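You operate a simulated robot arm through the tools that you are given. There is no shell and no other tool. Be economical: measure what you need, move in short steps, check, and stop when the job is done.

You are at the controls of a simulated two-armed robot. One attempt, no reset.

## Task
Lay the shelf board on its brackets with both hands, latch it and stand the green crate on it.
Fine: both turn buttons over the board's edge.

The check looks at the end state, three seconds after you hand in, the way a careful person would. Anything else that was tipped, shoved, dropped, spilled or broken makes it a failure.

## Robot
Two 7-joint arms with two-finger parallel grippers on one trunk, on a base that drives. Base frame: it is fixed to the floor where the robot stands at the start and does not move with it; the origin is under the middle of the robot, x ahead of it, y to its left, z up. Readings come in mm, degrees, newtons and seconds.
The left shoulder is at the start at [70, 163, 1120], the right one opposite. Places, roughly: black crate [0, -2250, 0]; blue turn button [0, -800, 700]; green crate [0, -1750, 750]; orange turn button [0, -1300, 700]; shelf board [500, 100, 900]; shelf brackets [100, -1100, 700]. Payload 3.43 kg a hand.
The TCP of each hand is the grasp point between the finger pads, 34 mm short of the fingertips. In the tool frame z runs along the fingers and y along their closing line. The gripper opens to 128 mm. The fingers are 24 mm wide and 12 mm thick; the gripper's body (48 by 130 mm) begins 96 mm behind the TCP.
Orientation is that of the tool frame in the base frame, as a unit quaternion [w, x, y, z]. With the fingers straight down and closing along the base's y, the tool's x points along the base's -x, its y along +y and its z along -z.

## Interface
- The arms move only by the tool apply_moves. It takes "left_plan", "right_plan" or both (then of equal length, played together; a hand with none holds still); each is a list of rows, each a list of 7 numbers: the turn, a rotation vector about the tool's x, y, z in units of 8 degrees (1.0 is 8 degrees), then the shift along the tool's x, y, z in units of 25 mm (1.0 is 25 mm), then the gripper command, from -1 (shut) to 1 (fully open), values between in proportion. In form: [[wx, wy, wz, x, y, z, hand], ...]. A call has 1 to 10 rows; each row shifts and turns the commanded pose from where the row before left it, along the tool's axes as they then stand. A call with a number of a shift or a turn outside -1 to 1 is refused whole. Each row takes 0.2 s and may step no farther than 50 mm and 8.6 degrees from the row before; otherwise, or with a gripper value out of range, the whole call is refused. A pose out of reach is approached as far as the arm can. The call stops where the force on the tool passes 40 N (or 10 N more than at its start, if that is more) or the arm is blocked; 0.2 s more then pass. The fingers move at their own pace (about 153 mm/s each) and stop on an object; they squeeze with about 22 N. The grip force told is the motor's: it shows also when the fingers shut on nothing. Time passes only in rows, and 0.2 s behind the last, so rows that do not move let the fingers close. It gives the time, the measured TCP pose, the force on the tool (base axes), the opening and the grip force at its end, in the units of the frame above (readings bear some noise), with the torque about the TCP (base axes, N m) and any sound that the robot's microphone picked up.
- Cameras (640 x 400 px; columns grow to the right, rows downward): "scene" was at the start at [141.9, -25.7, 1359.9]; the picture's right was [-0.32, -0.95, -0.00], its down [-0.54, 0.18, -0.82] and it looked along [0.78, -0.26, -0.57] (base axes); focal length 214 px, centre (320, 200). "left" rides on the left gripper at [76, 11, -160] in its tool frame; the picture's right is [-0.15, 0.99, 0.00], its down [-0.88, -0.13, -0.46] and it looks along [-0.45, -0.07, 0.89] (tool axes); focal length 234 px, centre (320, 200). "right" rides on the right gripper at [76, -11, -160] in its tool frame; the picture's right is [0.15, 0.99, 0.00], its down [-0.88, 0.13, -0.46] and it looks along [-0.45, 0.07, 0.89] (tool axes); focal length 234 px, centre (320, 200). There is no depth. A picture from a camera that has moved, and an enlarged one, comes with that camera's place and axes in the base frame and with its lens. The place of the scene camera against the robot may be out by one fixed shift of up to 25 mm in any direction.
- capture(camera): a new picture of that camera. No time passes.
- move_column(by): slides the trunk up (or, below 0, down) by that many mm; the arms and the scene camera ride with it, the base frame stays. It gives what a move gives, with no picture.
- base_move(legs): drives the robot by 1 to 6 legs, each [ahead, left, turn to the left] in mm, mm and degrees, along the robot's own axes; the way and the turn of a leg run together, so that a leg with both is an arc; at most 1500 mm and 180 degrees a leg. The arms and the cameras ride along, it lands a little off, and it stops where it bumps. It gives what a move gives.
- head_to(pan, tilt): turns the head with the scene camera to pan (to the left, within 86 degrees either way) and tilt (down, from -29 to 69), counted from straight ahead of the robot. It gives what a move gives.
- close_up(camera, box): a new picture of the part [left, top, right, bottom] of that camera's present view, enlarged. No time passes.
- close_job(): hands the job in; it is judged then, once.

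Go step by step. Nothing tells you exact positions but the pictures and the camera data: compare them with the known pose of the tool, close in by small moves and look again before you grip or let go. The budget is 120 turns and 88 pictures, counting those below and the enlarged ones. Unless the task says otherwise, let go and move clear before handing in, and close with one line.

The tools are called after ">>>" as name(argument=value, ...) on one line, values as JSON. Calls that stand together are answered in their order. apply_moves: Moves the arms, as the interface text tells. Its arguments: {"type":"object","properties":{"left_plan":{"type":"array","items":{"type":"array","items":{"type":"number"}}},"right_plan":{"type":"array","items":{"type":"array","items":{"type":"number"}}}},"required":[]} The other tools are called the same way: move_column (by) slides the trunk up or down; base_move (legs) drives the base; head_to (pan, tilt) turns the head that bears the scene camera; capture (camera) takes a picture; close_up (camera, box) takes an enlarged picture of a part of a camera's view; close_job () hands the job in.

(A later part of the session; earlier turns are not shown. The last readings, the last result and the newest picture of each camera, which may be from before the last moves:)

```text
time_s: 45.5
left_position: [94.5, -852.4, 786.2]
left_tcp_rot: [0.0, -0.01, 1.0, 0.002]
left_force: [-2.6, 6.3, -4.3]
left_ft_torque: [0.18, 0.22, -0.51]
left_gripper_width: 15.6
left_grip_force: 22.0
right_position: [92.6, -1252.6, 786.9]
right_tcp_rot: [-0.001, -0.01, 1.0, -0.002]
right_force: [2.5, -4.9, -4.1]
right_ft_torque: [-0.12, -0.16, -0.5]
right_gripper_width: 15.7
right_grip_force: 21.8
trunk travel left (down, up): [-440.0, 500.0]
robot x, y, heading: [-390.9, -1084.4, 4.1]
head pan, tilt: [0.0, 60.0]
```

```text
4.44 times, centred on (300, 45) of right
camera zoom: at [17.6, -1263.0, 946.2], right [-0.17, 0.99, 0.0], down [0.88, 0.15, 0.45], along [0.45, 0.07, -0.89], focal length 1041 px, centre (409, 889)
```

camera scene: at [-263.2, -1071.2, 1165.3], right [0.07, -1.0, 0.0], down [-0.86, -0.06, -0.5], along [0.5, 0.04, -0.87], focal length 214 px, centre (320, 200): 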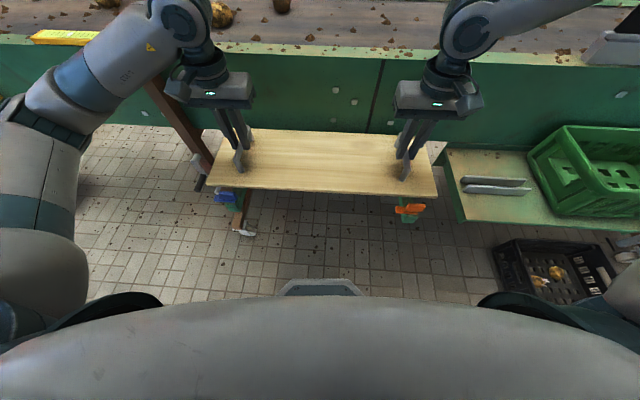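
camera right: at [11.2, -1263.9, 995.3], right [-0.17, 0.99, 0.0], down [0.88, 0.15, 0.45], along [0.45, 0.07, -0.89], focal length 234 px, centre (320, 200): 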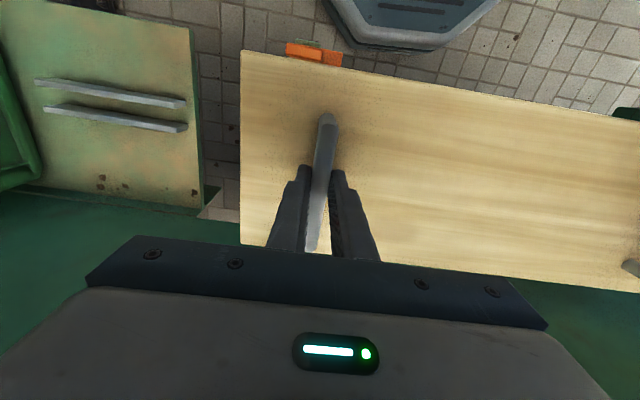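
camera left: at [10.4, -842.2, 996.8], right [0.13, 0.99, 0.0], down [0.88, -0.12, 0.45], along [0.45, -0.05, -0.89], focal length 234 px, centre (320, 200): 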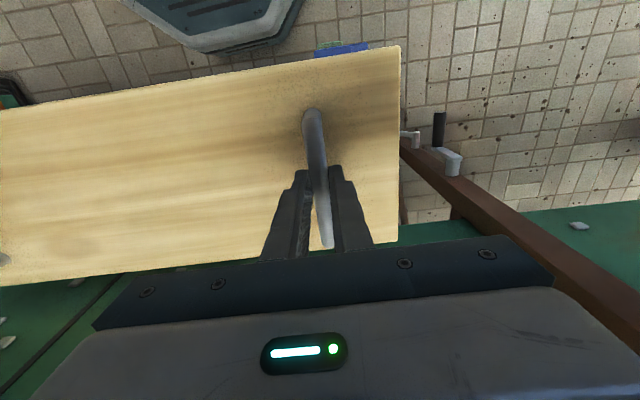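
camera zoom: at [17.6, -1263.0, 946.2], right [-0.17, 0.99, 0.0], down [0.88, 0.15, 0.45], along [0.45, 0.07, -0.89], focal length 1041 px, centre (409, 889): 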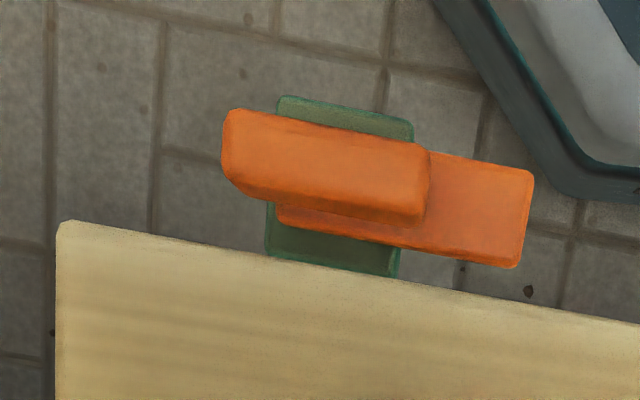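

The board's front edge clears both buttons by about 8 mm. I lower it with the arms in small steps until it touches.

>>> apply_moves(left_plan=[[0, 0, 0, 0, 0, 0.14, -1], [0, 0, 0, 0, 0, 0.14, -1], [0, 0, 0, 0, 0, 0.14, -1], [0, 0, 0, 0, 0, 0.14, -1], [0, 0, 0, 0, 0, 0.14, -1], [0, 0, 0, 0, 0, 0.14, -1]], right_plan=[[0, 0, 0, 0, 0, 0.14, -1], [0, 0, 0, 0, 0, 0.14, -1], [0, 0, 0, 0, 0, 0.14, -1], [0, 0, 0, 0, 0, 0.14, -1], [0, 0, 0, 0, 0, 0.14, -1], [0, 0, 0, 0, 0, 0.14, -1]])

>>> close_up(camera="scene", box=[360, 170, 460, 240])

```text
time_s: 46.9
left_position: [94.8, -851.0, 767.1]
left_tcp_rot: [0.001, -0.01, 1.0, 0.002]
left_force: [-1.2, 5.6, -5.2]
left_ft_torque: [0.18, 0.24, -0.39]
left_gripper_width: 15.7
left_grip_force: 22.1
right_position: [94.7, -1251.0, 764.7]
right_tcp_rot: [-0.001, -0.01, 1.0, 0.0]
right_force: [2.0, -5.2, -4.3]
right_ft_torque: [-0.12, -0.17, -0.41]
right_gripper_width: 15.7
right_grip_force: 22.2
trunk travel left (down, up): [-440.0, 500.0]
robot x, y, heading: [-389.0, -1081.8, 4.2]
head pan, tilt: [0.0, 60.0]
```

```text
5.71 times, centred on (410, 205) of scene
camera zoom: at [-262.7, -1071.1, 1165.2], right [0.07, -1.0, 0.0], down [-0.86, -0.06, -0.5], along [0.5, 0.04, -0.87], focal length 1226 px, centre (-194, 171)
```

zoom: 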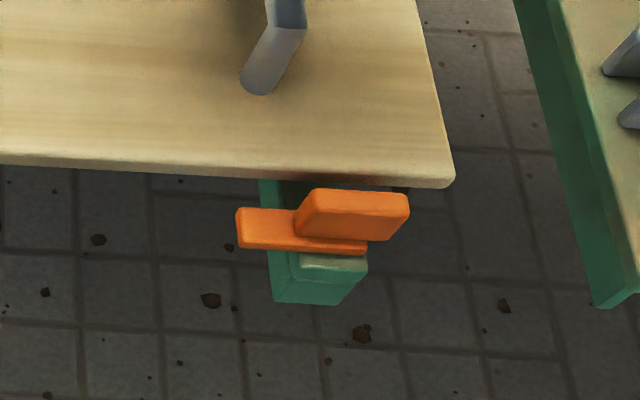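

>>> apply_moves(left_plan=[[0, 0, 0, 0, 0, 0.12, -1], [0, 0, 0, 0, 0, 0.12, -1], [0, 0, 0, 0, 0, 0.12, -1], [0, 0, 0, 0, 0, 0.12, -1]], right_plan=[[0, 0, 0, 0, 0, 0.12, -1], [0, 0, 0, 0, 0, 0.12, -1], [0, 0, 0, 0, 0, 0.12, -1], [0, 0, 0, 0, 0, 0.12, -1]])

>>> close_up(camera="scene", box=[360, 170, 460, 240])

```text
time_s: 47.9
left_position: [95.6, -851.7, 754.1]
left_tcp_rot: [0.0, -0.009, 1.0, 0.002]
left_force: [-2.7, 1.9, -4.9]
left_ft_torque: [0.06, 0.0, -0.53]
left_gripper_width: 15.9
left_grip_force: 21.9
right_position: [93.9, -1251.9, 753.1]
right_tcp_rot: [0.0, -0.009, 1.0, -0.002]
right_force: [2.1, -2.1, -3.5]
right_ft_torque: [-0.07, 0.05, -0.55]
right_gripper_width: 15.7
right_grip_force: 21.7
trunk travel left (down, up): [-440.0, 500.0]
robot x, y, heading: [-388.8, -1080.5, 4.0]
head pan, tilt: [0.0, 60.0]
```

```text
5.71 times, centred on (410, 205) of scene
camera zoom: at [-262.8, -1071.1, 1165.2], right [0.07, -1.0, 0.0], down [-0.86, -0.06, -0.5], along [0.5, 0.04, -0.87], focal length 1226 px, centre (-194, 171)
```

zoom: 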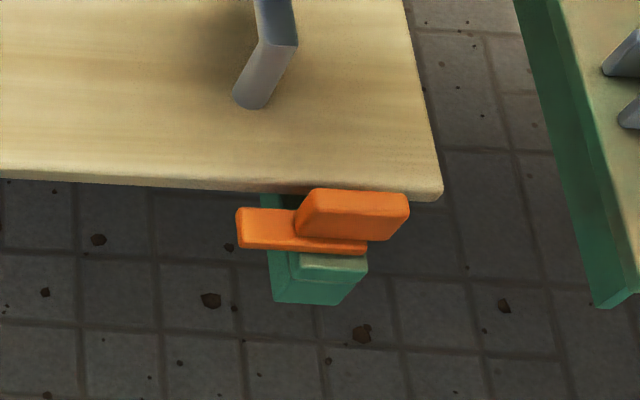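

>>> apply_moves(left_plan=[[0, 0, 0, 0, 0, 0.12, -1], [0, 0, 0, 0, 0, 0.12, -1], [0, 0, 0, 0, 0, 0.12, -1], [0, 0, 0, 0, 0, 0.12, -1]], right_plan=[[0, 0, 0, 0, 0, 0.12, -1], [0, 0, 0, 0, 0, 0.12, -1], [0, 0, 0, 0, 0, 0.12, -1], [0, 0, 0, 0, 0, 0.12, -1]])

>>> close_up(camera="scene", box=[360, 170, 460, 240])

>>> close_up(camera="right", box=[230, 0, 370, 90])

```text
time_s: 48.9
left_position: [95.0, -852.9, 745.3]
left_tcp_rot: [0.003, -0.01, 1.0, 0.0]
left_force: [8.2, 0.4, 20.4]
left_ft_torque: [-0.02, 0.02, -0.52]
left_gripper_width: 16.0
left_grip_force: 22.0
right_position: [93.7, -1251.5, 741.8]
right_tcp_rot: [0.001, -0.01, 1.0, 0.0]
right_force: [2.6, -1.3, 5.1]
right_ft_torque: [-0.06, 0.6, -0.47]
right_gripper_width: 15.8
right_grip_force: 22.3
trunk travel left (down, up): [-440.0, 500.0]
robot x, y, heading: [-384.9, -1082.4, 4.3]
head pan, tilt: [0.0, 60.0]
```

```text
5.71 times, centred on (410, 205) of scene
camera zoom: at [-264.0, -1071.9, 1165.9], right [0.07, -1.0, 0.0], down [-0.86, -0.06, -0.5], along [0.5, 0.04, -0.87], focal length 1226 px, centre (-194, 171)
```

zoom: 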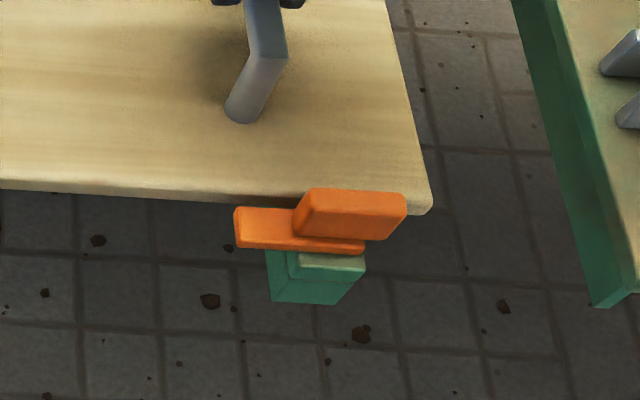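

```text
4.44 times, centred on (300, 45) of right
camera zoom: at [16.7, -1263.7, 901.7], right [-0.17, 0.99, 0.0], down [0.88, 0.15, 0.46], along [0.45, 0.07, -0.89], focal length 1041 px, centre (409, 889)
```

zoom: 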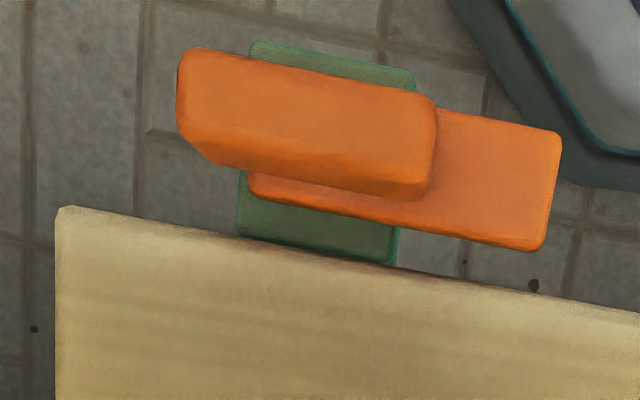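

>>> close_up(camera="left", box=[280, 0, 420, 90])

>>> close_up(camera="scene", box=[190, 120, 450, 240])

```text
4.44 times, centred on (350, 45) of left
camera zoom: at [18.5, -841.8, 904.8], right [0.13, 0.99, 0.0], down [0.88, -0.11, 0.46], along [0.46, -0.06, -0.89], focal length 1041 px, centre (187, 889)
```

zoom: 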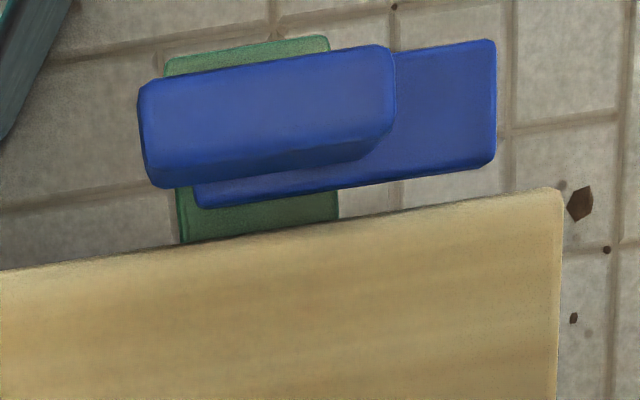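

```text
2.46 times, centred on (320, 180) of scene
camera zoom: at [-264.0, -1071.9, 1165.9], right [0.07, -1.0, 0.0], down [-0.86, -0.06, -0.5], along [0.5, 0.04, -0.87], focal length 528 px, centre (320, 249)
```

zoom: 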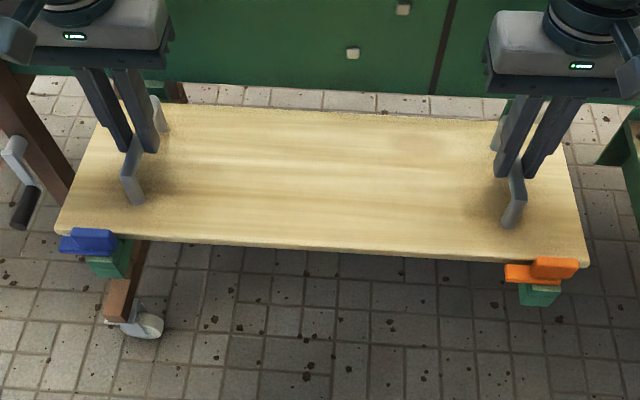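

The board rests on both brackets. I ease off the force and open the hands.

>>> apply_moves(left_plan=[[0, 0, 0, 0, 0, -0.06, -1], [0, 0, 0, 0, 0, 0, -0.7], [0, 0, 0, 0, 0, 0, -0.4], [0, 0, 0, 0, 0, 0, 0], [0, 0, 0, 0, 0, 0, 0]], right_plan=[[0, 0, 0, 0, 0, 0, -1], [0, 0, 0, 0, 0, 0, -0.7], [0, 0, 0, 0, 0, 0, -0.4], [0, 0, 0, 0, 0, 0, 0], [0, 0, 0, 0, 0, 0, 0]])

>>> apply_moves(left_plan=[[0, 0, 0, 0, 0, -0.5, 0], [0, 0, 0, 0, 0, -1, 0], [0, 0, 0, 0, 0, -1, 0], [0, 0, 0, 0, 0, -1, 0], [0, 0, 0, 0, 0, -1, 0]], right_plan=[[0, 0, 0, 0, 0, -0.5, 0], [0, 0, 0, 0, 0, -1, 0], [0, 0, 0, 0, 0, -1, 0], [0, 0, 0, 0, 0, -1, 0], [0, 0, 0, 0, 0, -1, 0]])

>>> capture(camera="scene")

>>> capture(camera="left")

>>> capture(camera="right")

```text
time_s: 50.1
left_position: [95.7, -851.6, 744.2]
left_tcp_rot: [-0.001, -0.009, 1.0, 0.002]
left_force: [-1.2, -0.4, -0.4]
left_ft_torque: [0.02, -0.01, 0.01]
left_gripper_width: 63.9
left_grip_force: 0.0
right_position: [93.5, -1252.1, 741.3]
right_tcp_rot: [0.0, -0.01, 1.0, -0.001]
right_force: [-0.3, -0.4, 0.5]
right_ft_torque: [-0.01, -0.02, -0.01]
right_gripper_width: 64.4
right_grip_force: 0.1
trunk travel left (down, up): [-440.0, 500.0]
robot x, y, heading: [-388.4, -1085.3, 4.1]
head pan, tilt: [0.0, 60.0]
```

```text
time_s: 51.3
left_position: [93.2, -852.0, 854.9]
left_tcp_rot: [0.0, -0.009, 1.0, 0.002]
left_force: [-0.6, -0.1, 0.4]
left_ft_torque: [-0.02, 0.0, -0.02]
left_gripper_width: 64.2
left_grip_force: 0.2
right_position: [92.1, -1251.1, 853.5]
right_tcp_rot: [0.0, -0.01, 1.0, -0.002]
right_force: [0.4, 0.3, 0.7]
right_ft_torque: [0.03, -0.05, 0.02]
right_gripper_width: 64.0
right_grip_force: 0.0
trunk travel left (down, up): [-440.0, 500.0]
robot x, y, heading: [-386.6, -1083.6, 4.3]
head pan, tilt: [0.0, 60.0]
```

```text
43 pictures are left
camera scene: at [-264.2, -1071.3, 1165.3], right [0.07, -1.0, 0.0], down [-0.86, -0.06, -0.5], along [0.5, 0.04, -0.87], focal length 214 px, centre (320, 200)
```

scene: 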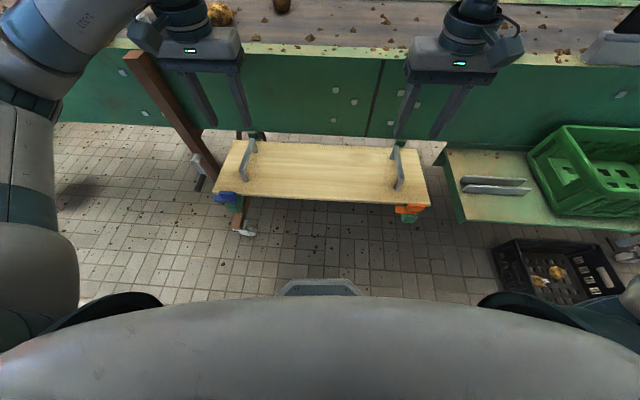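

```text
42 pictures are left
camera left: at [16.9, -841.5, 1016.8], right [0.13, 0.99, 0.0], down [0.88, -0.12, 0.46], along [0.45, -0.06, -0.89], focal length 234 px, centre (320, 200)
```

left: 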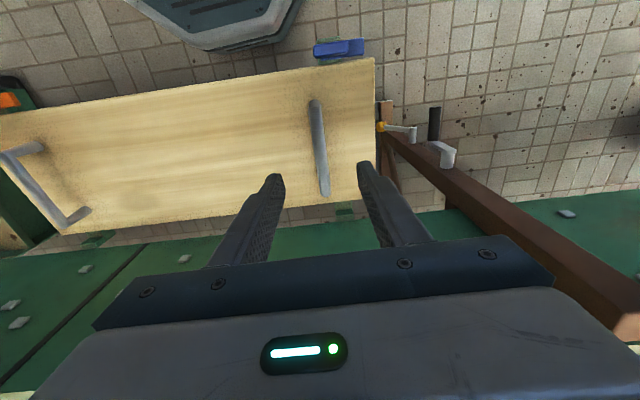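

```text
41 pictures are left
camera right: at [15.7, -1262.5, 1014.0], right [-0.17, 0.99, 0.0], down [0.88, 0.15, 0.45], along [0.45, 0.07, -0.89], focal length 234 px, centre (320, 200)
```

right: 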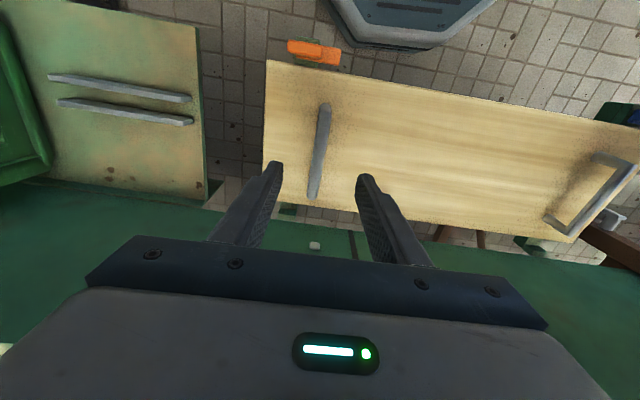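

The board is seated. Next I bring both hands over the button tabs and turn them 90° to grip the tabs.

>>> apply_moves(left_plan=[[0, 0, 0, 0.82, 0.21, 0, 0], [0, 0, 0, 0.82, 0.21, 0, 0], [0, 0, 0, 0.82, 0.21, 0, 0], [0, 0, 0, 0.82, 0.21, 0, 0], [0, 0, 0, 0.82, 0.21, 0, 0], [0, 0, -1, 0, 0, 0, 0], [0, 0, -1, 0, 0, 0, 0], [0, 0, -1, 0, 0, 0, 0], [0, 0, -1, 0, 0, 0, 0], [0, 0, -1, 0, 0, 0, 0]], right_plan=[[0, 0, 0, 0.82, -0.26, 0, 0], [0, 0, 0, 0.82, -0.26, 0, 0], [0, 0, 0, 0.82, -0.26, 0, 0], [0, 0, 0, 0.82, -0.26, 0, 0], [0, 0, 0, 0.82, -0.26, 0, 0], [0, 0, -1, 0, 0, 0, 0], [0, 0, -1, 0, 0, 0, 0], [0, 0, -1, 0, 0, 0, 0], [0, 0, -1, 0, 0, 0, 0], [0, 0, -1, 0, 0, 0, 0]])

>>> apply_moves(left_plan=[[0, 0, -1, 0, 0, 0, 0], [0, 0, -1, 0, 0, 0, 0], [0, 0, -1, 0, 0, 0, 0], [0, 0, -1, 0, 0, 0, 0], [0, 0, -1, 0, 0, 0, 0], [0, 0, -1, 0, 0, 0, 0], [0, 0, -0.1, 0, 0, 0, 0], [0, 0, 0, 0, 0, 0, 0]], right_plan=[[0, 0, -1, 0, 0, 0, 0], [0, 0, -1, 0, 0, 0, 0], [0, 0, -1, 0, 0, 0, 0], [0, 0, -1, 0, 0, 0, 0], [0, 0, -1, 0, 0, 0, 0], [0, 0, -1, 0, 0, 0, 0], [0, 0, -0.1, 0, 0, 0, 0], [0, 0, 0, 0, 0, 0, 0]])

>>> capture(camera="left")

>>> capture(camera="right")

```text
time_s: 53.5
left_position: [-8.4, -829.0, 856.3]
left_tcp_rot: [0.0, -0.352, 0.936, 0.002]
left_force: [0.1, -0.3, -0.3]
left_ft_torque: [0.01, -0.05, 0.04]
left_gripper_width: 63.8
left_grip_force: 0.0
right_position: [-7.1, -1285.5, 854.2]
right_tcp_rot: [-0.001, -0.352, 0.936, -0.001]
right_force: [1.4, 0.7, 0.8]
right_ft_torque: [-0.02, 0.02, 0.0]
right_gripper_width: 63.9
right_grip_force: 0.1
trunk travel left (down, up): [-440.0, 500.0]
robot x, y, heading: [-386.4, -1081.0, 4.2]
head pan, tilt: [0.0, 60.0]
```

```text
time_s: 55.3
left_position: [-8.4, -827.2, 857.3]
left_tcp_rot: [0.002, -0.706, 0.708, 0.001]
left_force: [-0.2, -0.8, -0.2]
left_ft_torque: [-0.02, -0.02, 0.03]
left_gripper_width: 63.9
left_grip_force: 0.0
right_position: [-8.1, -1285.6, 855.3]
right_tcp_rot: [0.001, 0.707, -0.707, 0.001]
right_force: [-0.3, -0.4, 0.3]
right_ft_torque: [0.02, -0.03, 0.02]
right_gripper_width: 64.1
right_grip_force: 0.2
trunk travel left (down, up): [-440.0, 500.0]
robot x, y, heading: [-391.5, -1077.0, 4.2]
head pan, tilt: [0.0, 60.0]
```

```text
40 pictures are left
camera left: at [-19.5, -902.9, 1017.1], right [-0.99, 0.15, 0.0], down [0.13, 0.88, 0.46], along [0.07, 0.45, -0.89], focal length 234 px, centre (320, 200)
```

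left: 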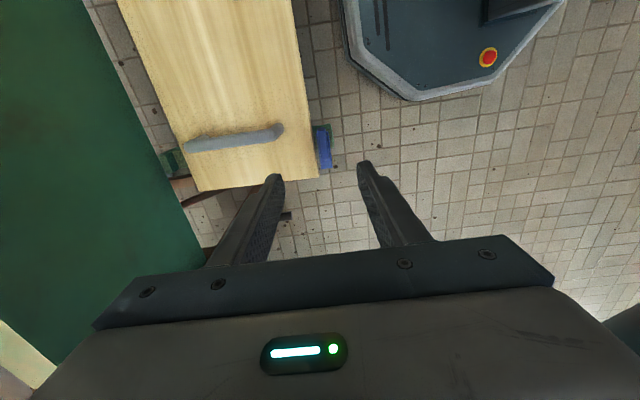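

```text
39 pictures are left
camera right: at [2.3, -1360.9, 1014.4], right [-0.99, -0.15, 0.0], down [-0.13, 0.88, 0.45], along [-0.07, 0.45, -0.89], focal length 234 px, centre (320, 200)
```

right: 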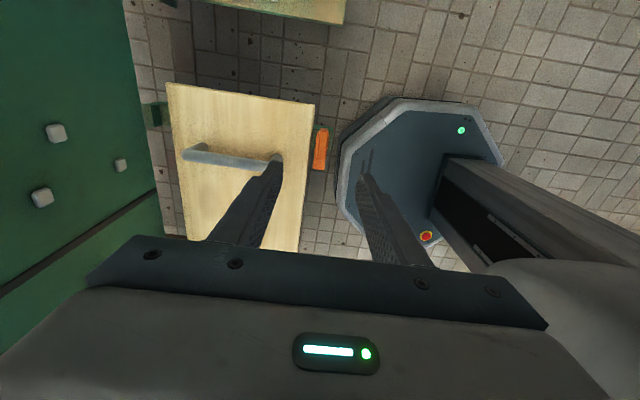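

>>> apply_moves(left_plan=[[0, 0, 0, 0, 0, 0.7, 0], [0, 0, 0, 0, 0, 0.7, 0], [0, 0, 0, 0, 0, 0.7, 0], [0, 0, 0, 0, 0, 0.7, 0], [0, 0, 0, 0, 0, 0, 0]], right_plan=[[0, 0, 0, 0, 0, 0.7, 0], [0, 0, 0, 0, 0, 0.7, 0], [0, 0, 0, 0, 0, 0.7, 0], [0, 0, 0, 0, 0, 0.7, 0], [0, 0, 0, 0, 0, 0, 0]])

>>> close_up(camera="left", box=[250, 90, 410, 210])

>>> close_up(camera="right", box=[250, 90, 410, 210])

```text
time_s: 56.5
left_position: [-7.8, -828.7, 786.9]
left_tcp_rot: [0.003, -0.707, 0.708, 0.001]
left_force: [0.1, 1.6, -0.9]
left_ft_torque: [0.0, 0.0, -0.02]
left_gripper_width: 64.1
left_grip_force: 0.0
right_position: [1.8, -1286.1, 787.3]
right_tcp_rot: [-0.003, -0.706, 0.708, 0.001]
right_force: [-0.7, 0.2, -0.1]
right_ft_torque: [-0.02, -0.01, 0.02]
right_gripper_width: 63.9
right_grip_force: 0.0
right hand out of reach, approached as far as the arm can: row 3, 4
trunk travel left (down, up): [-440.0, 500.0]
robot x, y, heading: [-386.8, -1084.5, 4.1]
head pan, tilt: [0.0, 60.0]
```

```text
3.33 times, centred on (330, 150) of left
camera zoom: at [-19.9, -904.0, 947.2], right [-0.99, 0.15, 0.0], down [0.13, 0.88, 0.46], along [0.07, 0.45, -0.89], focal length 781 px, centre (287, 367)
```

zoom: 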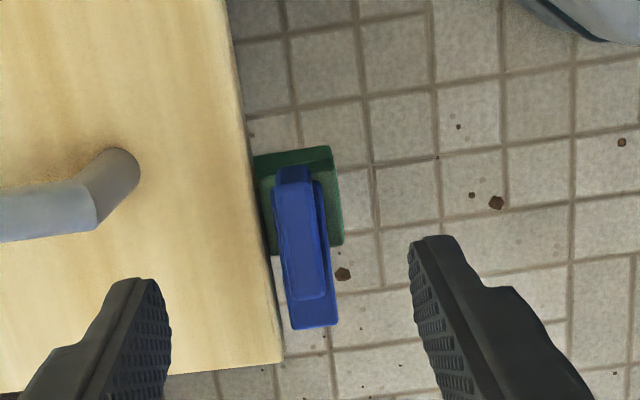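

```text
3.33 times, centred on (330, 150) of right
camera zoom: at [13.5, -1360.6, 946.6], right [-0.99, -0.14, 0.0], down [-0.13, 0.88, 0.45], along [-0.07, 0.45, -0.89], focal length 781 px, centre (287, 367)
```

zoom: 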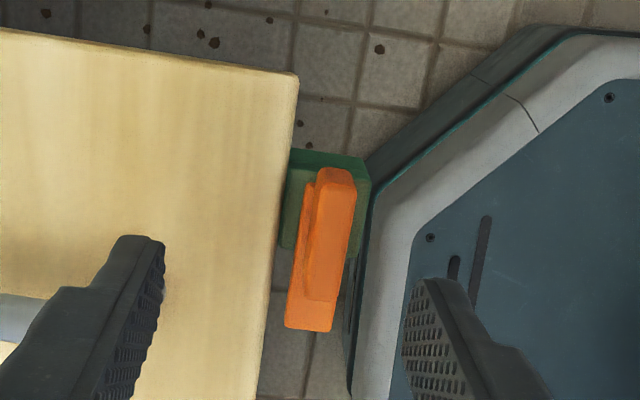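

The left hand is well placed over the blue tab; the right is at its reach limit there, so I'll use the left hand for both buttons. I narrow the left hand, centre it, lower it and lift the right hand clear.

>>> apply_moves(left_plan=[[0, 0, 0, 0.14, 0.15, 0, -0.37], [0, 0, 0, 0, 0, 0, -0.37], [0, 0, 0, 0, 0, 0.5, -0.37], [0, 0, 0, 0, 0, 0.5, -0.37], [0, 0, 0, 0, 0, 0.5, -0.37], [0, 0, 0, 0, 0, 0.4, -0.37], [0, 0, 0, 0, 0, 0, -0.37]], right_plan=[[0, 0, 0, 0, 0, -0.7, 0], [0, 0, 0, 0, 0, -0.7, 0], [0, 0, 0, 0, 0, -0.7, 0], [0, 0, 0, 0, 0, -0.7, 0], [0, 0, 0, 0, 0, -0.7, 0], [0, 0, 0, 0, 0, -0.7, 0], [0, 0, 0, 0, 0, -0.7, 0]])

>>> close_up(camera="left", box=[250, 110, 410, 230])

>>> close_up(camera="scene", box=[180, 140, 300, 240])

```text
time_s: 58.1
left_position: [-11.7, -831.0, 739.2]
left_tcp_rot: [0.002, -0.706, 0.708, 0.002]
left_force: [-0.4, 0.4, -0.5]
left_ft_torque: [-0.02, -0.03, 0.03]
left_gripper_width: 40.3
left_grip_force: 0.1
right_position: [3.0, -1284.6, 910.6]
right_tcp_rot: [-0.001, -0.707, 0.708, -0.001]
right_force: [-0.5, -0.2, 0.6]
right_ft_torque: [0.0, 0.0, 0.01]
right_gripper_width: 64.0
right_grip_force: 0.0
trunk travel left (down, up): [-440.0, 500.0]
robot x, y, heading: [-390.1, -1081.7, 4.4]
head pan, tilt: [0.0, 60.0]
```

```text
3.33 times, centred on (330, 170) of left
camera zoom: at [-24.4, -906.1, 899.7], right [-0.99, 0.15, 0.0], down [0.13, 0.88, 0.46], along [0.07, 0.45, -0.89], focal length 781 px, centre (287, 300)
```

zoom: 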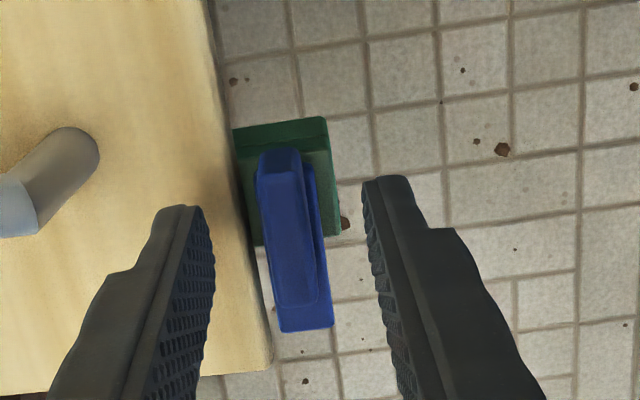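

```text
4.00 times, centred on (240, 190) of scene
camera zoom: at [-263.9, -1071.3, 1165.3], right [0.07, -1.0, 0.0], down [-0.86, -0.06, -0.5], along [0.5, 0.04, -0.87], focal length 858 px, centre (640, 240)
```

zoom: 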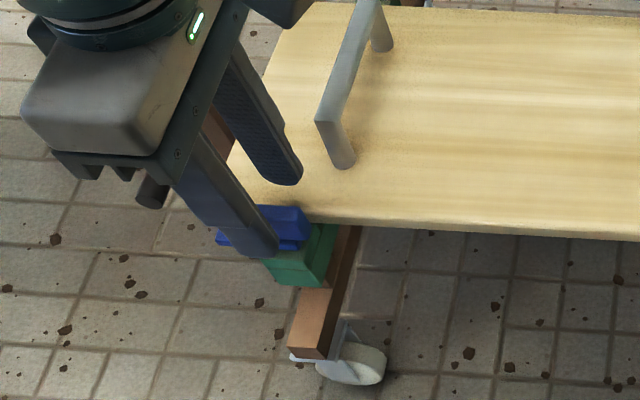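

>>> apply_moves(left_plan=[[0, 0, 0, 0.08, 0, 0, -0.5], [0, 0, 0, 0, 0, 0, -0.8], [0, 0, 0, 0, 0, 0, -1], [0, 0, 0, 0, 0, 0, -1]])

>>> close_up(camera="left", box=[250, 110, 410, 230])

```text
time_s: 59.1
left_position: [-11.1, -832.8, 741.0]
left_tcp_rot: [0.002, -0.707, 0.707, 0.001]
left_force: [2.0, -0.1, 1.9]
left_ft_torque: [-0.08, -0.07, -0.04]
left_gripper_width: 11.5
left_grip_force: 45.0
right_position: [1.3, -1285.1, 910.5]
right_tcp_rot: [-0.001, -0.706, 0.708, -0.001]
right_force: [0.0, 0.9, -0.7]
right_ft_torque: [0.0, -0.01, 0.02]
right_gripper_width: 64.1
right_grip_force: 0.0
trunk travel left (down, up): [-440.0, 500.0]
robot x, y, heading: [-388.7, -1083.8, 4.2]
head pan, tilt: [0.0, 60.0]
```

```text
3.33 times, centred on (330, 170) of left
camera zoom: at [-24.0, -908.2, 899.6], right [-0.99, 0.15, 0.0], down [0.13, 0.88, 0.46], along [0.07, 0.45, -0.89], focal length 781 px, centre (287, 300)
```

zoom: 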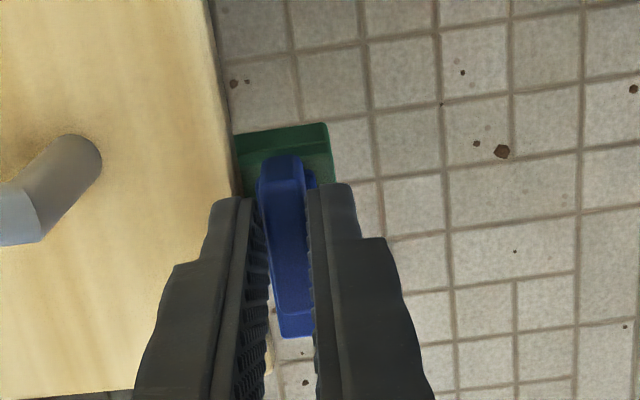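

The tab is gripped at 11.5 mm. I turn it clockwise.

>>> apply_moves(left_plan=[[0, 0, 0.8, 0, 0, 0, -1], [0, 0, 0.8, 0, 0, 0, -1], [0, 0, 0.8, 0, 0, 0, -1], [0, 0, 0.8, 0, 0, 0, -1], [0, 0, 0.8, 0, 0, 0, -1]])

>>> close_up(camera="left", box=[250, 110, 410, 230])

```text
time_s: 60.3
left_position: [-15.6, -832.0, 740.4]
left_tcp_rot: [0.0, -0.482, 0.876, 0.004]
left_force: [-27.8, 5.8, -6.0]
left_ft_torque: [1.08, 0.45, 0.19]
left_gripper_width: 11.7
left_grip_force: 44.8
right_position: [-0.1, -1283.1, 911.5]
right_tcp_rot: [0.0, 0.707, -0.707, 0.002]
right_force: [-0.1, 0.2, -0.4]
right_ft_torque: [0.01, 0.0, -0.02]
right_gripper_width: 63.8
right_grip_force: 0.0
trunk travel left (down, up): [-440.0, 500.0]
robot x, y, heading: [-385.5, -1078.6, 4.2]
head pan, tilt: [0.0, 60.0]
```

```text
3.33 times, centred on (330, 170) of left
camera zoom: at [-66.0, -889.8, 899.7], right [-0.76, 0.65, 0.01], down [0.58, 0.67, 0.46], along [0.3, 0.35, -0.89], focal length 781 px, centre (287, 300)
```

zoom: 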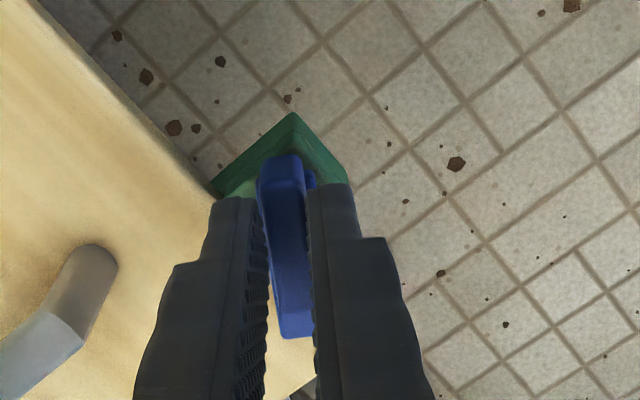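

The pivot is about 9 mm off the grip point toward +y, so I follow its arc for the rest of the turn.

>>> apply_moves(left_plan=[[0, 0, 0, 0.06, 0.19, 0, -1], [0, 0, 0.8, 0, 0.04, 0, -1], [0, 0, 0.8, 0, 0.04, 0, -1], [0, 0, 0.8, 0, 0.04, 0, -1], [0, 0, 0.8, 0, 0.04, 0, -1], [0, 0, 0.8, 0, 0.04, 0, -1], [0, 0, 0.8, 0, 0.04, 0, -1], [0, 0, 0.8, 0, 0.04, 0, -1], [0, 0, 0.8, 0, 0.04, 0, -1], [0, 0, 0.75, 0, 0.04, 0, -1]])

>>> close_up(camera="left", box=[250, 110, 410, 230])

```text
time_s: 62.5
left_position: [-18.8, -826.1, 740.0]
left_tcp_rot: [0.002, -0.006, 1.0, 0.002]
left_force: [30.3, 0.1, 21.2]
left_ft_torque: [-0.1, -0.99, -0.05]
left_gripper_width: 11.7
left_grip_force: 45.3
right_position: [4.2, -1285.1, 909.9]
right_tcp_rot: [-0.002, -0.706, 0.708, -0.001]
right_force: [0.0, 0.9, 0.3]
right_ft_torque: [-0.01, -0.01, -0.03]
right_gripper_width: 63.6
right_grip_force: 0.1
trunk travel left (down, up): [-440.0, 500.0]
robot x, y, heading: [-388.6, -1082.3, 4.3]
head pan, tilt: [0.0, 60.0]
```

```text
3.33 times, centred on (330, 170) of left
camera zoom: at [-96.4, -815.0, 899.6], right [0.13, 0.99, 0.0], down [0.88, -0.12, 0.46], along [0.45, -0.06, -0.89], focal length 781 px, centre (287, 300)
```

zoom: 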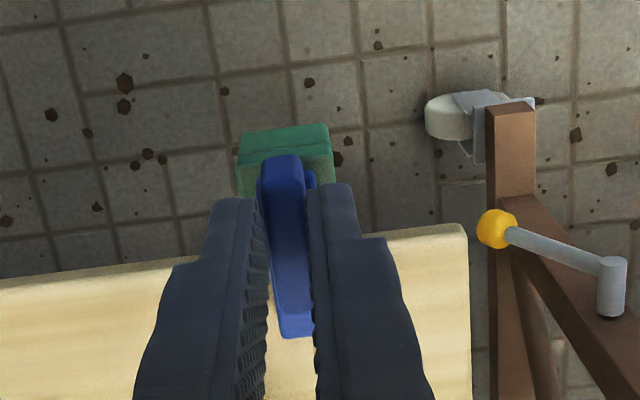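

The blue button is over the board. I release and lift clear to check it.

>>> apply_moves(left_plan=[[0, 0, 0, 0, 0, 0, -0.7], [0, 0, 0, 0, 0, 0, -0.4], [0, 0, 0, 0, 0, 0, -0.4], [0, 0, 0, 0, 0, -1, -0.4], [0, 0, 0, 0, 0, -1, -0.4], [0, 0, 0, 0, 0, -1, -0.4], [0, 0, 0, 0, 0, -1, -0.4], [0, 0, 0, 0, 0, -1, -0.4]])

>>> close_up(camera="left", box=[240, 60, 400, 200])

>>> close_up(camera="scene", box=[180, 120, 460, 260])

```text
time_s: 64.3
left_position: [-22.4, -826.7, 864.8]
left_tcp_rot: [0.0, -0.006, 1.0, 0.002]
left_force: [0.3, 0.0, -0.1]
left_ft_torque: [0.05, -0.01, 0.01]
left_gripper_width: 38.5
left_grip_force: 0.2
right_position: [1.8, -1285.4, 910.3]
right_tcp_rot: [0.0, -0.706, 0.708, -0.001]
right_force: [0.8, -0.1, -0.6]
right_ft_torque: [0.02, -0.01, 0.02]
right_gripper_width: 64.1
right_grip_force: 0.1
trunk travel left (down, up): [-440.0, 500.0]
robot x, y, heading: [-387.2, -1081.4, 4.2]
head pan, tilt: [0.0, 60.0]
```

```text
2.86 times, centred on (320, 130) of left
camera zoom: at [-98.6, -815.6, 1024.7], right [0.14, 0.99, 0.0], down [0.88, -0.12, 0.46], along [0.45, -0.06, -0.89], focal length 669 px, centre (320, 400)
```

zoom: 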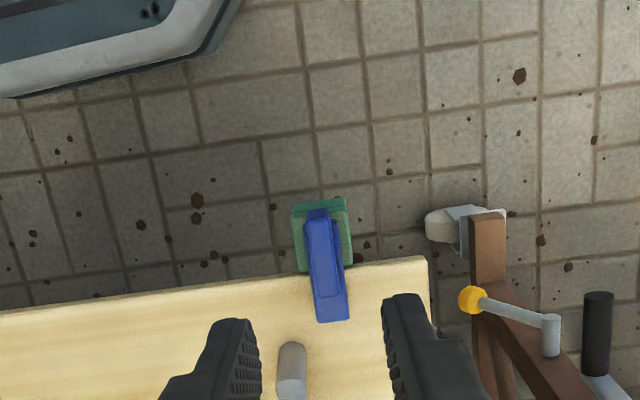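

```text
2.29 times, centred on (320, 190) of scene
camera zoom: at [-263.7, -1071.6, 1165.3], right [0.07, -1.0, 0.0], down [-0.86, -0.06, -0.5], along [0.5, 0.04, -0.87], focal length 490 px, centre (320, 223)
```

zoom: 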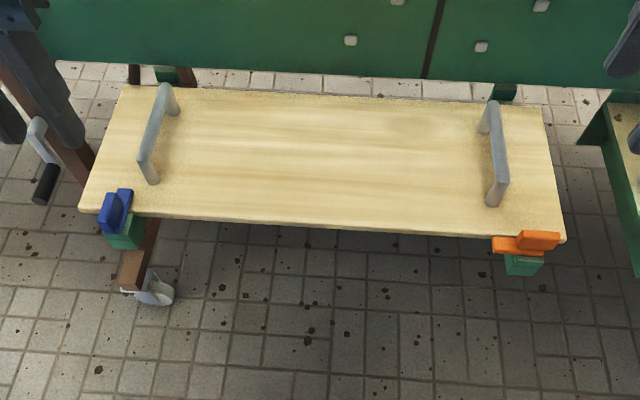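

Blue is latched. I raise the right hand, turn the left hand back, and drive along so the left hand reaches the orange button.

>>> apply_moves(left_plan=[[0, 0, -1, 0, 0, 0, -0.37], [0, 0, -1, 0, 0, 0, -0.37], [0, 0, -1, 0, 0, 0, -0.37], [0, 0, -1, 0, 0, 0, -0.37], [0, 0, -1, 0, 0, 0, -0.37], [0, 0, -1, 0, 0, 0, -0.37]], right_plan=[[0, 0, 0, 0, 0, -1, 0], [0, 0, 0, 0, 0, -1, 0], [0, 0, 0, 0, 0, -1, 0], [0, 0, 0, 0, 0, -1, 0], [0, 0, 0, 0, 0, -1, 0], [0, 0, 0, 0, 0, 0, 0]])

>>> apply_moves(left_plan=[[0, 0, -1, 0, 0, 0, -0.37], [0, 0, -1, 0, 0, 0, -0.37], [0, 0, -1, 0, 0, 0, -0.37], [0, 0, -1, 0, 0, 0, -0.37], [0, 0, -1, 0, 0, 0, -0.37], [0, 0, -0.15, 0, 0, 0, -0.37], [0, 0, 0, 0, 0, 0, -0.37]])

>>> base_move(legs=[[-25, -459, 0]])

>>> capture(camera="left")

>>> capture(camera="scene")

```text
time_s: 65.7
left_position: [-22.4, -825.8, 864.6]
left_tcp_rot: [0.001, -0.413, 0.911, 0.002]
left_force: [-0.1, -0.2, -0.7]
left_ft_torque: [0.02, 0.02, 0.0]
left_gripper_width: 40.3
left_grip_force: 0.1
right_position: [3.0, -1284.0, 1033.0]
right_tcp_rot: [-0.002, -0.707, 0.708, 0.0]
right_force: [0.5, -0.1, 0.5]
right_ft_torque: [0.03, -0.01, -0.01]
right_gripper_width: 64.2
right_grip_force: 0.0
trunk travel left (down, up): [-440.0, 500.0]
robot x, y, heading: [-384.7, -1084.0, 4.5]
head pan, tilt: [0.0, 60.0]
```

```text
time_s: 67.3
left_position: [-22.1, -824.6, 864.1]
left_tcp_rot: [0.0, -0.706, 0.708, 0.001]
left_force: [0.2, 0.2, 1.2]
left_ft_torque: [0.02, -0.01, 0.01]
left_gripper_width: 40.4
left_grip_force: 0.0
right_position: [3.5, -1283.8, 1034.3]
right_tcp_rot: [-0.001, -0.707, 0.707, -0.001]
right_force: [-0.3, -0.4, -1.1]
right_ft_torque: [-0.01, 0.0, 0.0]
right_gripper_width: 63.9
right_grip_force: 0.0
trunk travel left (down, up): [-440.0, 500.0]
robot x, y, heading: [-388.9, -1084.4, 4.2]
head pan, tilt: [0.0, 60.0]
```

```text
time_s: 70.1
left_position: [-12.9, -1288.0, 863.6]
left_tcp_rot: [-0.001, 0.709, -0.705, -0.002]
left_force: [0.5, -1.3, 0.3]
left_ft_torque: [0.02, 0.02, -0.03]
left_gripper_width: 40.1
left_grip_force: 0.1
right_position: [15.5, -1744.6, 1034.7]
right_tcp_rot: [0.0, 0.71, -0.705, 0.0]
right_force: [0.0, 0.3, -0.6]
right_ft_torque: [0.05, 0.01, 0.02]
right_gripper_width: 64.2
right_grip_force: 0.1
trunk travel left (down, up): [-440.0, 500.0]
robot x, y, heading: [-377.5, -1549.8, 4.5]
head pan, tilt: [0.0, 60.0]
```

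```text
29 pictures are left
camera left: at [-24.8, -1363.4, 1024.0], right [-0.99, 0.14, 0.0], down [0.13, 0.88, 0.46], along [0.06, 0.45, -0.89], focal length 234 px, centre (320, 200)
```

left: 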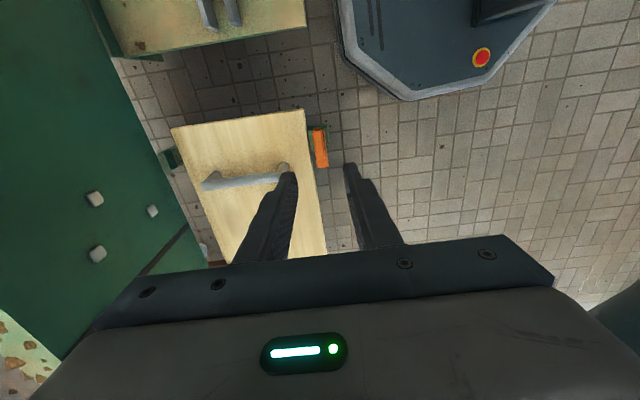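

```text
28 pictures are left
camera scene: at [-252.9, -1535.7, 1165.3], right [0.08, -1.0, 0.0], down [-0.86, -0.07, -0.5], along [0.5, 0.04, -0.87], focal length 214 px, centre (320, 200)
```

scene: 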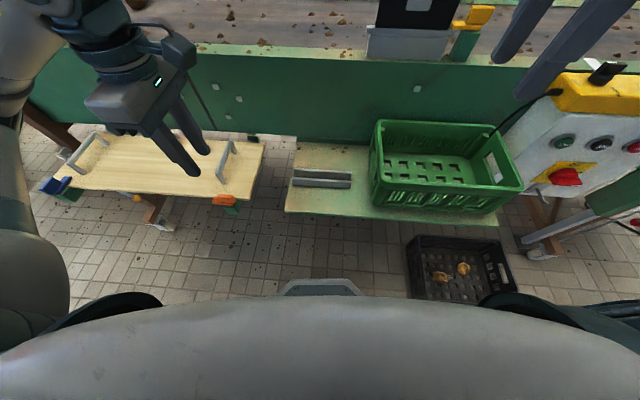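

>>> apply_moves(left_plan=[[0, 0, 0, -0.12, -0.05, 0, -0.37], [0, 0, 0, 0, 0, 0.8, -0.37], [0, 0, 0, 0, 0, 0.8, -0.37], [0, 0, 0, 0, 0, 0.8, -0.37], [0, 0, 0, 0, 0, 0.8, -0.37], [0, 0, 0, 0, 0, 0.6, -0.37], [0, 0, 0, 0, 0, 0.6, -0.37], [0, 0, 0, 0, 0, 0.55, -0.37], [0, 0, 0, 0, 0, 0, -0.37]])

>>> close_up(camera="left", box=[250, 110, 410, 230])

```text
time_s: 72.1
left_position: [-13.5, -1284.6, 740.2]
left_tcp_rot: [-0.002, 0.709, -0.705, -0.001]
left_force: [-0.5, 0.2, 0.3]
left_ft_torque: [0.01, 0.0, 0.01]
left_gripper_width: 40.5
left_grip_force: 0.0
right_position: [16.4, -1745.2, 1034.2]
right_tcp_rot: [0.001, 0.709, -0.705, 0.001]
right_force: [0.1, -0.1, 0.5]
right_ft_torque: [-0.01, 0.01, -0.01]
right_gripper_width: 63.8
right_grip_force: 0.0
trunk travel left (down, up): [-440.0, 500.0]
robot x, y, heading: [-375.2, -1548.1, 4.9]
head pan, tilt: [0.0, 60.0]
```

```text
3.33 times, centred on (330, 170) of left
camera zoom: at [-24.7, -1359.4, 900.3], right [-0.99, 0.14, 0.0], down [0.13, 0.88, 0.46], along [0.06, 0.45, -0.89], focal length 781 px, centre (287, 300)
```

zoom: 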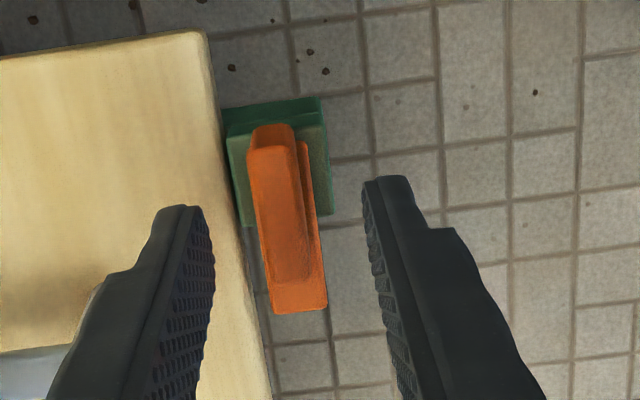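

The hand sits centred on the orange pivot. I grip and turn.

>>> apply_moves(left_plan=[[0, 0, 0, 0, 0, 0, -0.6], [0, 0, 0, 0, 0, 0, -1], [0, 0, 0, 0, 0, 0, -1], [0, 0, 0, 0, 0, 0, -1], [0, 0, 0.8, 0, 0, 0, -1], [0, 0, 0.8, 0, 0, 0, -1], [0, 0, 0.8, 0, 0, 0, -1], [0, 0, 0.8, 0, 0, 0, -1], [0, 0, 0.8, 0, 0, 0, -1], [0, 0, 0.8, 0, 0, 0, -1]])

>>> apply_moves(left_plan=[[0, 0, 0.8, 0, 0, 0, -1], [0, 0, 0.8, 0, 0, 0, -1], [0, 0, 0.8, 0, 0, 0, -1], [0, 0, 0.8, 0, 0, 0, -1], [0, 0, 0.8, 0, 0, 0, -1], [0, 0, 0.8, 0, 0, 0, -1], [0, 0, 0.8, 0, 0, 0, -1], [0, 0, 0.8, 0, 0, 0, -1]])

>>> close_up(camera="left", box=[250, 110, 410, 230])

```text
time_s: 74.3
left_position: [-11.6, -1285.8, 740.2]
left_tcp_rot: [0.002, -0.438, 0.899, 0.001]
left_force: [18.2, 5.6, 12.4]
left_ft_torque: [0.23, -0.59, 0.02]
left_gripper_width: 12.0
left_grip_force: 44.9
right_position: [17.7, -1745.2, 1033.7]
right_tcp_rot: [0.002, 0.709, -0.705, 0.0]
right_force: [0.3, 0.1, -0.4]
right_ft_torque: [-0.01, -0.01, 0.01]
right_gripper_width: 64.0
right_grip_force: 0.1
trunk travel left (down, up): [-440.0, 500.0]
robot x, y, heading: [-373.5, -1548.1, 4.7]
head pan, tilt: [0.0, 60.0]
```

```text
time_s: 76.1
left_position: [-10.5, -1285.3, 740.7]
left_tcp_rot: [0.002, -0.005, 1.0, 0.002]
left_force: [28.2, -11.0, 17.5]
left_ft_torque: [-0.43, -1.73, 0.03]
left_gripper_width: 11.7
left_grip_force: 44.5
right_position: [18.7, -1747.9, 1032.2]
right_tcp_rot: [0.002, 0.709, -0.705, -0.001]
right_force: [-0.5, 0.6, -0.6]
right_ft_torque: [-0.01, 0.01, 0.04]
right_gripper_width: 63.9
right_grip_force: 0.0
trunk travel left (down, up): [-440.0, 500.0]
robot x, y, heading: [-376.7, -1550.1, 4.6]
head pan, tilt: [0.0, 60.0]
```

```text
3.33 times, centred on (330, 170) of left
camera zoom: at [-87.2, -1274.8, 900.4], right [0.14, 0.99, 0.0], down [0.88, -0.12, 0.46], along [0.45, -0.06, -0.89], focal length 781 px, centre (287, 300)
```

zoom: 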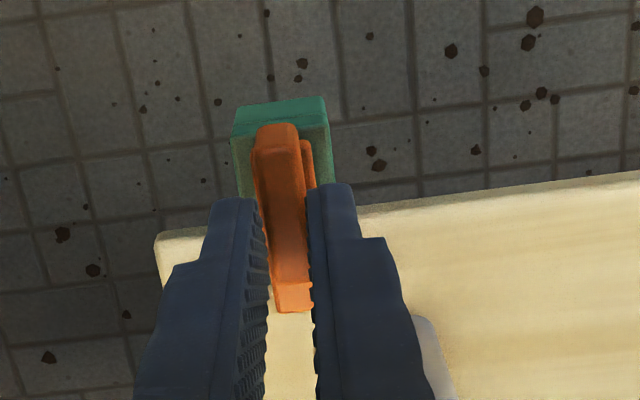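

Orange is over the board too. I release and lift.

>>> apply_moves(left_plan=[[0, 0, 0, 0, 0, 0, -0.7], [0, 0, 0, 0, 0, 0, -0.5], [0, 0, 0, 0, 0, 0, -0.5], [0, 0, 0, 0, 0, -1, -0.5], [0, 0, 0, 0, 0, -1, -0.5], [0, 0, 0, 0, 0, -1, -0.5], [0, 0, 0, 0, 0, -1, -0.5], [0, 0, 0, 0, 0, -1, -0.5], [0, 0, 0, 0, 0, -1, -0.5]])

>>> head_to(pan=-15, tilt=50)

>>> capture(camera="scene")

>>> capture(camera="right")

```text
time_s: 78.1
left_position: [-15.2, -1285.8, 891.8]
left_tcp_rot: [0.0, -0.007, 1.0, 0.002]
left_force: [-0.1, 0.8, -0.2]
left_ft_torque: [0.03, 0.0, -0.02]
left_gripper_width: 31.9
left_grip_force: 0.0
right_position: [16.1, -1745.0, 1035.1]
right_tcp_rot: [0.0, 0.71, -0.704, 0.001]
right_force: [0.5, -0.9, -0.2]
right_ft_torque: [0.03, -0.05, 0.0]
right_gripper_width: 64.0
right_grip_force: 0.1
trunk travel left (down, up): [-440.0, 500.0]
robot x, y, heading: [-378.8, -1552.0, 4.9]
head pan, tilt: [0.0, 60.0]
```

```text
time_s: 78.8
left_position: [-13.7, -1284.0, 890.3]
left_tcp_rot: [0.0, -0.006, 1.0, 0.001]
left_force: [0.0, -0.7, -0.3]
left_ft_torque: [-0.02, -0.01, -0.03]
left_gripper_width: 32.1
left_grip_force: 0.1
right_position: [16.7, -1746.6, 1034.5]
right_tcp_rot: [0.002, 0.71, -0.705, 0.001]
right_force: [-0.1, -0.9, 0.8]
right_ft_torque: [0.02, 0.0, -0.01]
right_gripper_width: 64.1
right_grip_force: 0.0
trunk travel left (down, up): [-440.0, 500.0]
robot x, y, heading: [-378.8, -1544.5, 4.7]
head pan, tilt: [-15.0, 50.0]
```

```text
25 pictures are left
camera scene: at [-243.6, -1554.3, 1177.8], right [-0.18, -0.98, 0.0], down [-0.75, 0.14, -0.64], along [0.63, -0.12, -0.77], focal length 214 px, centre (320, 200)
```

scene: 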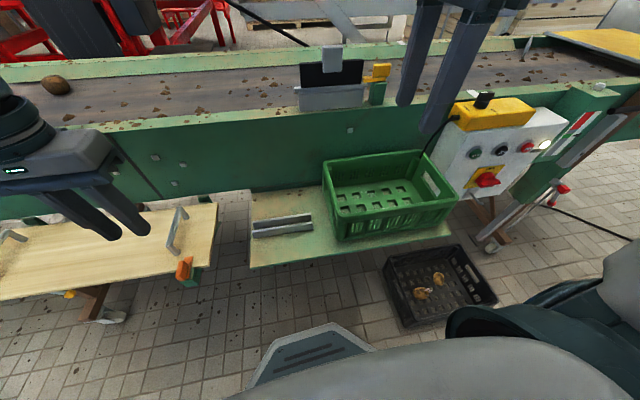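

```text
24 pictures are left
camera right: at [26.8, -1819.9, 1193.9], right [-0.99, -0.15, 0.0], down [-0.14, 0.88, 0.45], along [-0.07, 0.45, -0.89], focal length 234 px, centre (320, 200)
```

right: 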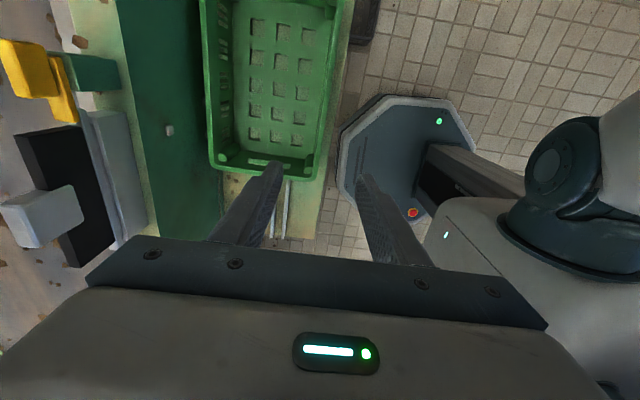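

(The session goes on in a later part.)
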